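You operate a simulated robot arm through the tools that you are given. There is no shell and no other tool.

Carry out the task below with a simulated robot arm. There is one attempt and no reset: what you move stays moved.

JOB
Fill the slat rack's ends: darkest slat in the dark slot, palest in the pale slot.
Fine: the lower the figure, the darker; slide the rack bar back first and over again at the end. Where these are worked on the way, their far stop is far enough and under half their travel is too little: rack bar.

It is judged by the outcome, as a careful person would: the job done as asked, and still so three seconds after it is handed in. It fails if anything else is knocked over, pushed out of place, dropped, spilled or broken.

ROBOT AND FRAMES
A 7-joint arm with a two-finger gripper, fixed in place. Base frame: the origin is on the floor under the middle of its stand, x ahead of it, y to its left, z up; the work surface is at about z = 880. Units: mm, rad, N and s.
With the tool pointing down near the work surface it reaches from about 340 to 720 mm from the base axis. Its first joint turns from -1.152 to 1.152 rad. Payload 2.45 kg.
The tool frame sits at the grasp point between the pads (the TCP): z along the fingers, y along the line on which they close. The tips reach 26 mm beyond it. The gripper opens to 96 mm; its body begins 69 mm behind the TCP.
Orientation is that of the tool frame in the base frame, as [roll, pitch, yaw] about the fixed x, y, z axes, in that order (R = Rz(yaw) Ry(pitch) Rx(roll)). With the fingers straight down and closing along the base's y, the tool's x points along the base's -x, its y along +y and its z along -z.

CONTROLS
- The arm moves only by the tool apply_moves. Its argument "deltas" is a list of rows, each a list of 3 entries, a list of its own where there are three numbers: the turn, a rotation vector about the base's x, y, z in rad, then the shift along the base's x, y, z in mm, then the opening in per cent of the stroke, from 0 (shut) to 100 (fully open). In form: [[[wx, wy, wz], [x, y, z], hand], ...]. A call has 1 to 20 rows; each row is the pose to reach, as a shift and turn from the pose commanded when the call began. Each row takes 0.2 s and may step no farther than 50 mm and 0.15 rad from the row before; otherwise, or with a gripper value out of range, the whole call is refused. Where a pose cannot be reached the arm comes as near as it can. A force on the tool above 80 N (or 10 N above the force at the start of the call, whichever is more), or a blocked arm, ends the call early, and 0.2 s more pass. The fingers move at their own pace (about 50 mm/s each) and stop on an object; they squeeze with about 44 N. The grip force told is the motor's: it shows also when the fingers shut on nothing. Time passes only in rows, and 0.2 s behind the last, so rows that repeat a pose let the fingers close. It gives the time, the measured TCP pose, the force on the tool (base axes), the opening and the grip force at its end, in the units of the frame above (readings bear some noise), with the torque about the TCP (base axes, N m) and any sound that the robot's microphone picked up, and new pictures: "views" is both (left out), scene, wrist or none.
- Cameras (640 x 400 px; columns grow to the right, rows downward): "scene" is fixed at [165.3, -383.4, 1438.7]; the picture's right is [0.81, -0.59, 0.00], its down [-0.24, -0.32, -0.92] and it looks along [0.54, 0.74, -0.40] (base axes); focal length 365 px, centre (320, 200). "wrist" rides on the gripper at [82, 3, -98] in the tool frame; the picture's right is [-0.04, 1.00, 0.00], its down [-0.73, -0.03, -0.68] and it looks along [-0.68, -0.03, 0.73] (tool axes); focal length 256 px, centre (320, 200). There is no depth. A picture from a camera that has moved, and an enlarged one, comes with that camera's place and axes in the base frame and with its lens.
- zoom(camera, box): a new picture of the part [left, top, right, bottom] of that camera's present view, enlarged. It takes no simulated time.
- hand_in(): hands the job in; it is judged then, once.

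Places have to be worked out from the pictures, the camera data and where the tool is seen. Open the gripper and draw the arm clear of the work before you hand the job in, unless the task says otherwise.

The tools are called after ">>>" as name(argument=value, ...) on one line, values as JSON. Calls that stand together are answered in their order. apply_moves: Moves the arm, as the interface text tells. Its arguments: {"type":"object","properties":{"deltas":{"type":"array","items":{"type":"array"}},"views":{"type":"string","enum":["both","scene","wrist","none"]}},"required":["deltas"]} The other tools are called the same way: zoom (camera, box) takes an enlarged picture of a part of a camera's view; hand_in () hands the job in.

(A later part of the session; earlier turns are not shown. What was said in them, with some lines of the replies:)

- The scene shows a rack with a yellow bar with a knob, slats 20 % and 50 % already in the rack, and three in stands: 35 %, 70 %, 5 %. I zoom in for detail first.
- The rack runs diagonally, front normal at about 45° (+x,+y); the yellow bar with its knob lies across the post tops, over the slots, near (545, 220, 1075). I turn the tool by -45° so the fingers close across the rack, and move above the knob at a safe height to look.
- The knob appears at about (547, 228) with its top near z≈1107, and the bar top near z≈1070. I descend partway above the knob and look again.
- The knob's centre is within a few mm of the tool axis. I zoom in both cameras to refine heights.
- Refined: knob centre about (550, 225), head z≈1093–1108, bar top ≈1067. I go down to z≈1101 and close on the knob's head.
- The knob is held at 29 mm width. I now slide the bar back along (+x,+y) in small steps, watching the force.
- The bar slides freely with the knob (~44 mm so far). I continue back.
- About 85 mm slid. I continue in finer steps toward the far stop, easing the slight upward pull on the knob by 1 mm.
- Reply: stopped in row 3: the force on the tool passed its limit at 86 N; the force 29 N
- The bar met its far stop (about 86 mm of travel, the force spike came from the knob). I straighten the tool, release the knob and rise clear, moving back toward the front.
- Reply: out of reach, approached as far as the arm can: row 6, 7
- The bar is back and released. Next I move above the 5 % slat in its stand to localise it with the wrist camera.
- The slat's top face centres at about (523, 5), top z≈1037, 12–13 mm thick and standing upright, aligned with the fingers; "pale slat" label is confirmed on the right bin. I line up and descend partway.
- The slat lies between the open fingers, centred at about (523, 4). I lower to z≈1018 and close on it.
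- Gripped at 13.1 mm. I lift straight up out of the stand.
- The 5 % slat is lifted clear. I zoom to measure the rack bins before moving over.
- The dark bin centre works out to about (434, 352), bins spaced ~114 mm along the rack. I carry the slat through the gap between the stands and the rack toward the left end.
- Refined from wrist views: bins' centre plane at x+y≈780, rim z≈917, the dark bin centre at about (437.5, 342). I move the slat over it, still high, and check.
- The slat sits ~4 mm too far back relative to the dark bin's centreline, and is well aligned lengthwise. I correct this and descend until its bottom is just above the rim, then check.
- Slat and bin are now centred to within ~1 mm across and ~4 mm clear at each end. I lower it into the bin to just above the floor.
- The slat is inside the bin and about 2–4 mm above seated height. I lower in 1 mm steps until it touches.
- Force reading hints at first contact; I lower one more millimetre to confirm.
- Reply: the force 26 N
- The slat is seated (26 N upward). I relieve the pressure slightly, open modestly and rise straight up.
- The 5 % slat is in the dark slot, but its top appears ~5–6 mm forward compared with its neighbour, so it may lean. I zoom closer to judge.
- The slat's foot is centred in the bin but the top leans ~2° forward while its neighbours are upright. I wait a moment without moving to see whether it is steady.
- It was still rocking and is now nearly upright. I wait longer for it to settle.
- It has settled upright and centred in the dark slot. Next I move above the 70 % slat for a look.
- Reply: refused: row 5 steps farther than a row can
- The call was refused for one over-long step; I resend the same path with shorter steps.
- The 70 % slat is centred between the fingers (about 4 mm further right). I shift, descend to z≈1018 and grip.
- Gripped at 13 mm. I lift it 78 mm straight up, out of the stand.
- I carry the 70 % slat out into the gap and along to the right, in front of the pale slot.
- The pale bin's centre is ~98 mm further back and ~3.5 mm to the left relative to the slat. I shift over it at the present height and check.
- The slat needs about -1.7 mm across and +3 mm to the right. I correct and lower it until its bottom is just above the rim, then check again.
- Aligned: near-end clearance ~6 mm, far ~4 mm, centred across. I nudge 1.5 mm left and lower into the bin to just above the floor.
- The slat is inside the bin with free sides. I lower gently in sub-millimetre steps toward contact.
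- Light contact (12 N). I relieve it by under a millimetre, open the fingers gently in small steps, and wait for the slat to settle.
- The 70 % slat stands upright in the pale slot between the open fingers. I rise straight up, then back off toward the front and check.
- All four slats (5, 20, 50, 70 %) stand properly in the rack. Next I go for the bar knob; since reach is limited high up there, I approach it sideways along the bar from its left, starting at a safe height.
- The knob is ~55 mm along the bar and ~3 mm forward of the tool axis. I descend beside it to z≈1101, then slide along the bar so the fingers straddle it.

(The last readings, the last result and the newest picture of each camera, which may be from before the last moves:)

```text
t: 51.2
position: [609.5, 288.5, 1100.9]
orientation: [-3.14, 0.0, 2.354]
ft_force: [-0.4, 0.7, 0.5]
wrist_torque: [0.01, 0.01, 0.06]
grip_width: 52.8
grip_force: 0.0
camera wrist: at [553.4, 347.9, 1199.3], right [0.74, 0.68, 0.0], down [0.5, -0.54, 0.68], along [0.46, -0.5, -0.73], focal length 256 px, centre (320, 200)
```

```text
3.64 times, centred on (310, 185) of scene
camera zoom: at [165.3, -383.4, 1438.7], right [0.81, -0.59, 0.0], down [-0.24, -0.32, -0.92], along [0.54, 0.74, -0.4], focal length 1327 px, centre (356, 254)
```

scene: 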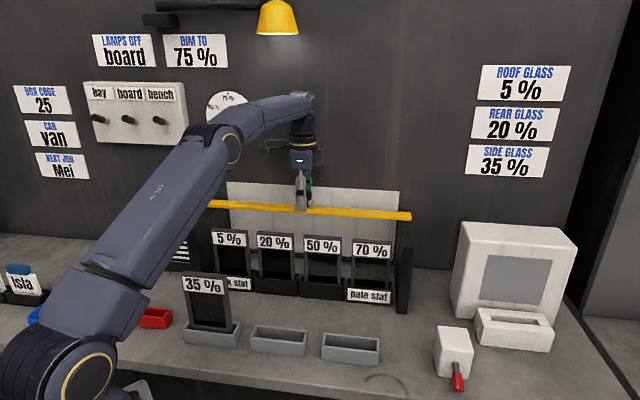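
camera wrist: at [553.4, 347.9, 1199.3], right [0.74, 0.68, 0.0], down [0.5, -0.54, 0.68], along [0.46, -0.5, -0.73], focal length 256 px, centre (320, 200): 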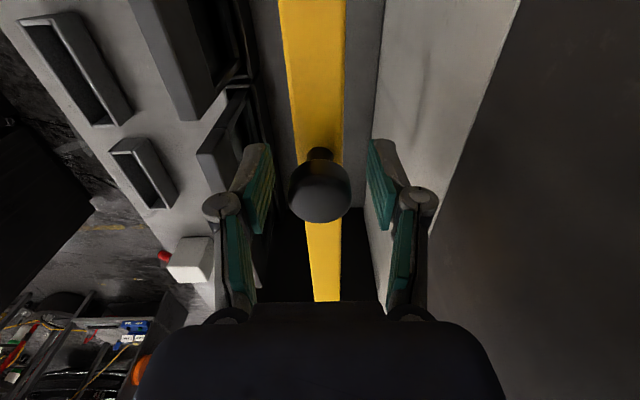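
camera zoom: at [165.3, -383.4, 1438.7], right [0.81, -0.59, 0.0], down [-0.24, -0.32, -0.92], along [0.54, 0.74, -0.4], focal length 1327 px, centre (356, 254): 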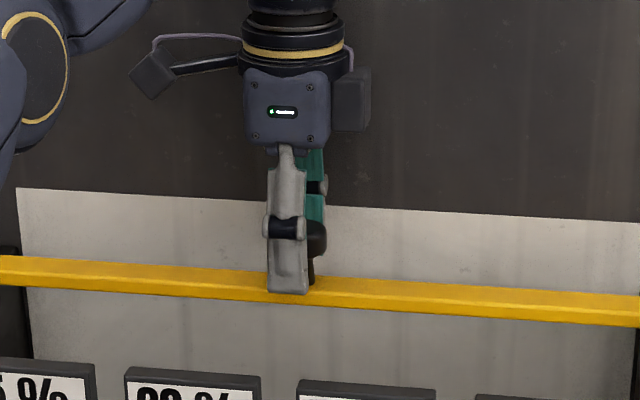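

The knob's head sits between the fingers at the right height. I close on it.

>>> apply_moves(deltas=[[[0, 0, 0], [1.5, -1.5, 0], 55], [[0, 0, 0], [1.5, -1.5, 0], 45], [[0, 0, 0], [1.5, -1.5, 0], 35], [[0, 0, 0], [1.5, -1.5, 0], 25], [[0, 0, 0], [1.5, -1.5, 0], 15], [[0, 0, 0], [1.5, -1.5, 0], 15], [[0, 0, 0], [1.5, -1.5, 0], 15]], views="wrist")

```text
t: 52.8
position: [609.4, 289.0, 1099.8]
orientation: [3.141, -0.001, 2.356]
ft_force: [0.0, -1.4, 0.1]
wrist_torque: [0.02, 0.05, 0.04]
grip_width: 29.1
grip_force: 44.9
camera wrist: at [554.3, 346.6, 1199.0], right [0.74, 0.68, 0.0], down [0.5, -0.54, 0.68], along [0.46, -0.5, -0.73], focal length 256 px, centre (320, 200)
```

wrist: 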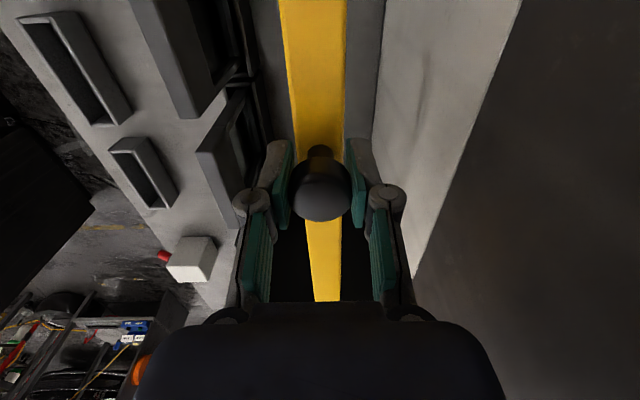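

The knob is held at 29 mm. I pull the bar forward over the slats, first most of the way.

>>> apply_moves(deltas=[[[0, 0, 0], [-4, -4, 0], 15], [[0, 0, 0], [-9, -9, 0], 15], [[0, 0, 0], [-15, -15, 0], 15], [[0, 0, 0], [-21, -21, 0], 15], [[0, 0, 0], [-27, -27, 0], 15], [[0, 0, 0], [-33, -33, 0], 15], [[0, 0, 0], [-39, -39, 0], 15], [[0, 0, 0], [-44, -44, 0], 15], [[0, 0, 0], [-49, -49, 0], 15], [[0, 0, 0], [-49, -49, 0], 15]])

```text
t: 55.0
position: [560.9, 237.4, 1099.8]
orientation: [-3.141, 0.001, 2.351]
ft_force: [0.8, 0.3, 9.0]
wrist_torque: [0.61, 0.58, 0.02]
grip_width: 29.2
grip_force: 45.0
camera wrist: at [504.8, 297.2, 1198.9], right [0.74, 0.68, 0.0], down [0.5, -0.54, 0.68], along [0.46, -0.5, -0.73], focal length 256 px, centre (320, 200)
```

scene: 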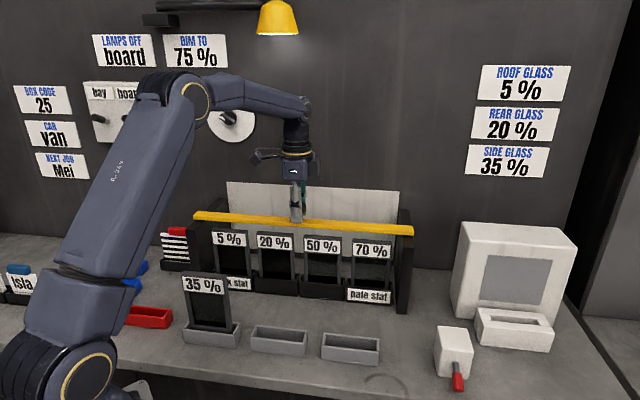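
wrist: 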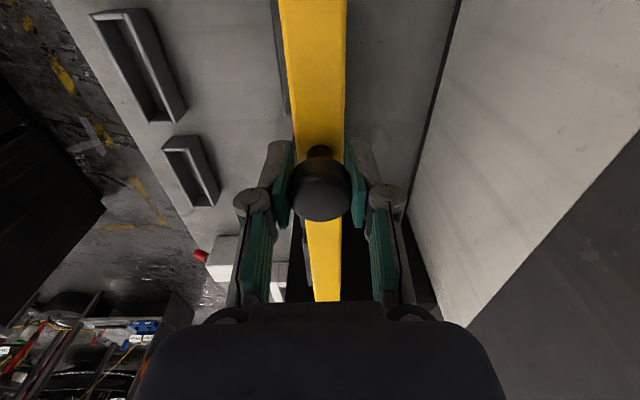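

About 69 mm back; ~17 mm remain. I continue in finer steps toward the front stop.

>>> apply_moves(deltas=[[[0, 0, 0], [-3, -3, 0], 15], [[0, 0, 0], [-6, -6, 0], 15], [[0, 0, 0], [-8, -8, 0], 15], [[0, 0, 0], [-10, -10, 0], 15], [[0, 0, 0], [-10, -10, 0], 15]], views="none")

```text
t: 56.2
position: [550.2, 228.0, 1100.2]
orientation: [-3.141, 0.002, 2.354]
ft_force: [0.8, -2.6, -0.9]
wrist_torque: [-0.52, -0.37, 0.09]
grip_width: 29.3
grip_force: 45.6
```

>>> apply_moves(deltas=[[[0, 0, 0], [-1, -1, 0], 15], [[0, 0, 0], [-2, -2, 0], 15], [[0, 0, 0], [-3, -3, 0], 15], [[0, 0, 0], [-3, -3, 0], 15]], views="both")

```text
t: 57.2
position: [549.1, 227.9, 1100.8]
orientation: [3.136, 0.002, 2.354]
ft_force: [20.8, 9.2, -2.5]
wrist_torque: [0.81, 0.4, 0.03]
grip_width: 29.1
grip_force: 44.7
camera wrist: at [493.5, 286.0, 1198.9], right [0.74, 0.68, 0.01], down [0.49, -0.54, 0.68], along [0.46, -0.5, -0.73], focal length 256 px, centre (320, 200)
```

scene: 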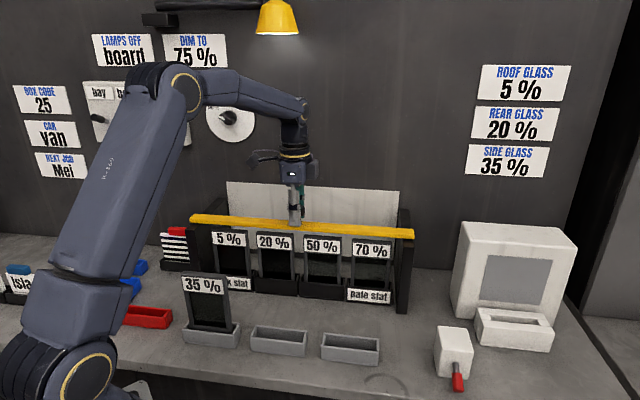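
wrist: 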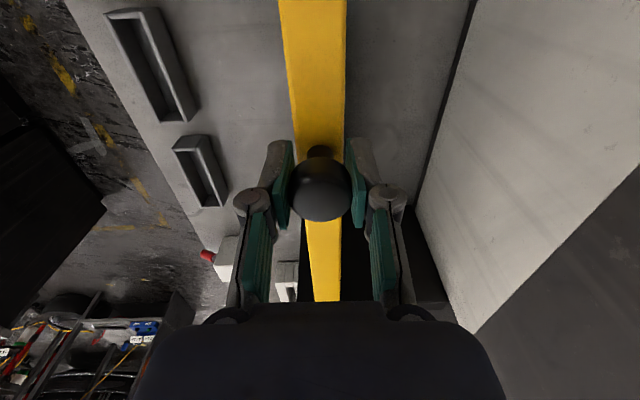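

The bar now meets its front stop (≈23 N resisting) and looks as it did at first. I relieve the push, open, and rise straight up clear of the knob.

>>> apply_moves(deltas=[[[0, 0, 0], [1, 1, 0], 15], [[0, 0, 0], [1, 1, 0], 30], [[0, 0, 0], [1, 1, 0], 45], [[0, 0, 0], [1, 1, 0], 60], [[0, 0, 0], [1, 1, 0], 65], [[0, 0, 0], [1, 1, 15], 65], [[0, 0, 0], [1, 1, 40], 65], [[0, 0, 0], [1, 1, 80], 65], [[0, 0, 0], [-15, 5, 115], 65], [[0, 0, 0], [-45, 10, 145], 65], [[0, 0, 0], [-80, 15, 160], 65], [[0, 0, 0], [-115, 15, 165], 65], [[0, 0, 0], [-150, 15, 170], 65], [[0, 0, 0], [-150, 15, 170], 65], [[0, 0, 0], [-150, 15, 170], 65]])

>>> zoom(camera="scene", box=[150, 180, 430, 370])

>>> zoom(camera="scene", box=[190, 200, 310, 300])

>>> zoom(camera="scene", box=[300, 210, 420, 310])

```text
t: 60.4
position: [398.1, 240.1, 1272.4]
orientation: [-3.142, -0.001, 2.355]
ft_force: [0.5, 0.1, 0.0]
wrist_torque: [0.02, 0.0, 0.0]
grip_width: 62.4
grip_force: 0.0
camera wrist: at [341.4, 297.9, 1370.3], right [0.74, 0.68, 0.0], down [0.5, -0.54, 0.68], along [0.46, -0.5, -0.73], focal length 256 px, centre (320, 200)
```

scene: 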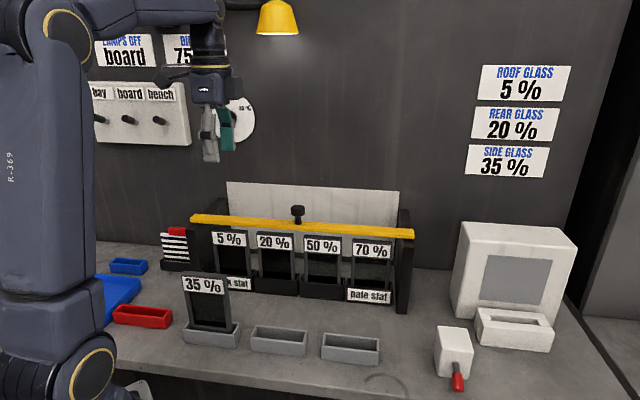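
wrist: 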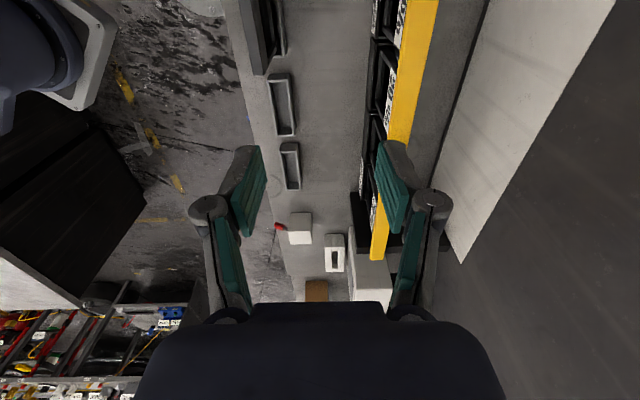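

```text
2.11 times, centred on (290, 275) of scene
camera zoom: at [165.3, -383.4, 1438.7], right [0.81, -0.59, 0.0], down [-0.24, -0.32, -0.92], along [0.54, 0.74, -0.4], focal length 768 px, centre (383, 42)
```

zoom: 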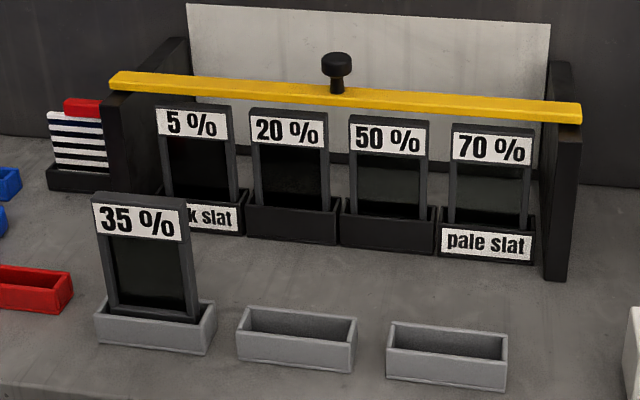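

```text
4.00 times, centred on (250, 250) of scene
camera zoom: at [165.3, -383.4, 1438.7], right [0.81, -0.59, 0.0], down [-0.24, -0.32, -0.92], along [0.54, 0.74, -0.4], focal length 1460 px, centre (600, 0)
```

zoom: 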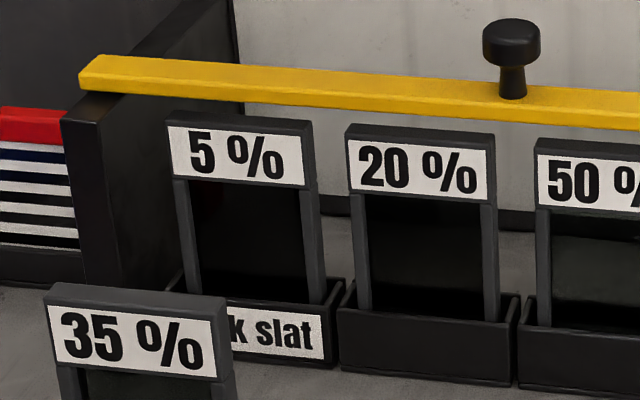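

```text
4.00 times, centred on (360, 260) of scene
camera zoom: at [165.3, -383.4, 1438.7], right [0.81, -0.59, 0.0], down [-0.24, -0.32, -0.92], along [0.54, 0.74, -0.4], focal length 1460 px, centre (160, -40)
```

zoom: 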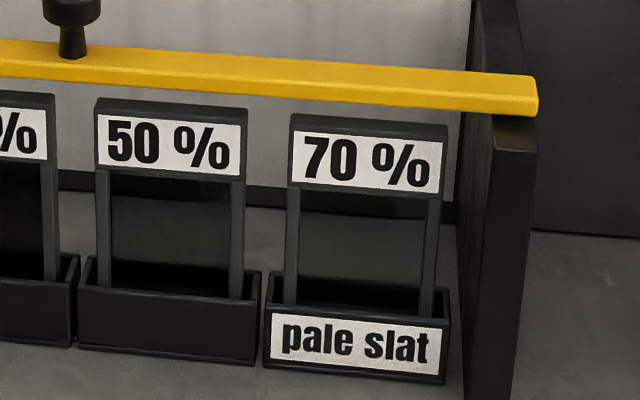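

Everything looks right: 5 % in the dark slot, 70 % in the pale slot, all upright, and the bar back at its original front position. I open the gripper fully, clear of the work, before handing in.

>>> apply_moves(deltas=[[[0, 0, 0], [0, 0, 0], 85], [[0, 0, 0], [0, 0, 0], 100], [[0, 0, 0], [0, 0, 0], 100], [[0, 0, 0], [0, 0, 0], 100]], views="scene")

```text
t: 61.4
position: [397.2, 238.8, 1270.0]
orientation: [3.141, -0.001, 2.354]
ft_force: [0.2, 0.4, 0.2]
wrist_torque: [0.01, -0.03, 0.0]
grip_width: 96.1
grip_force: 0.1
```

scene: 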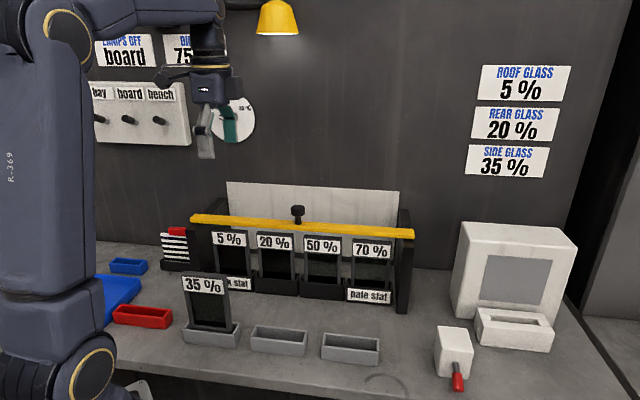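

The gripper is open and clear, the slats are steady and the bar is over them again, so I hand the job in.

>>> hand_in()

```text
The job is handed in.
```

The rack's ends are filled: the 5 % slat (darkest) is in the dark slot and the 70 % slat (palest) is in the pale slot. I have handed the job in.

- **Rack bar:** I slid it back to its far stop (about 86 mm) before placing anything. At the end I pulled it forward over the slats to its front stop, where it started.
- **Slats:** Both stand upright and centred in their slots. The 5 % slat rocked for about two seconds after release and then settled. The 20 % and 50 % slats in the rack and the 35 % slat in its stand were not touched.
- **Arm:** The gripper is fully open and clear of the work, and I saw nothing else knocked or moved.
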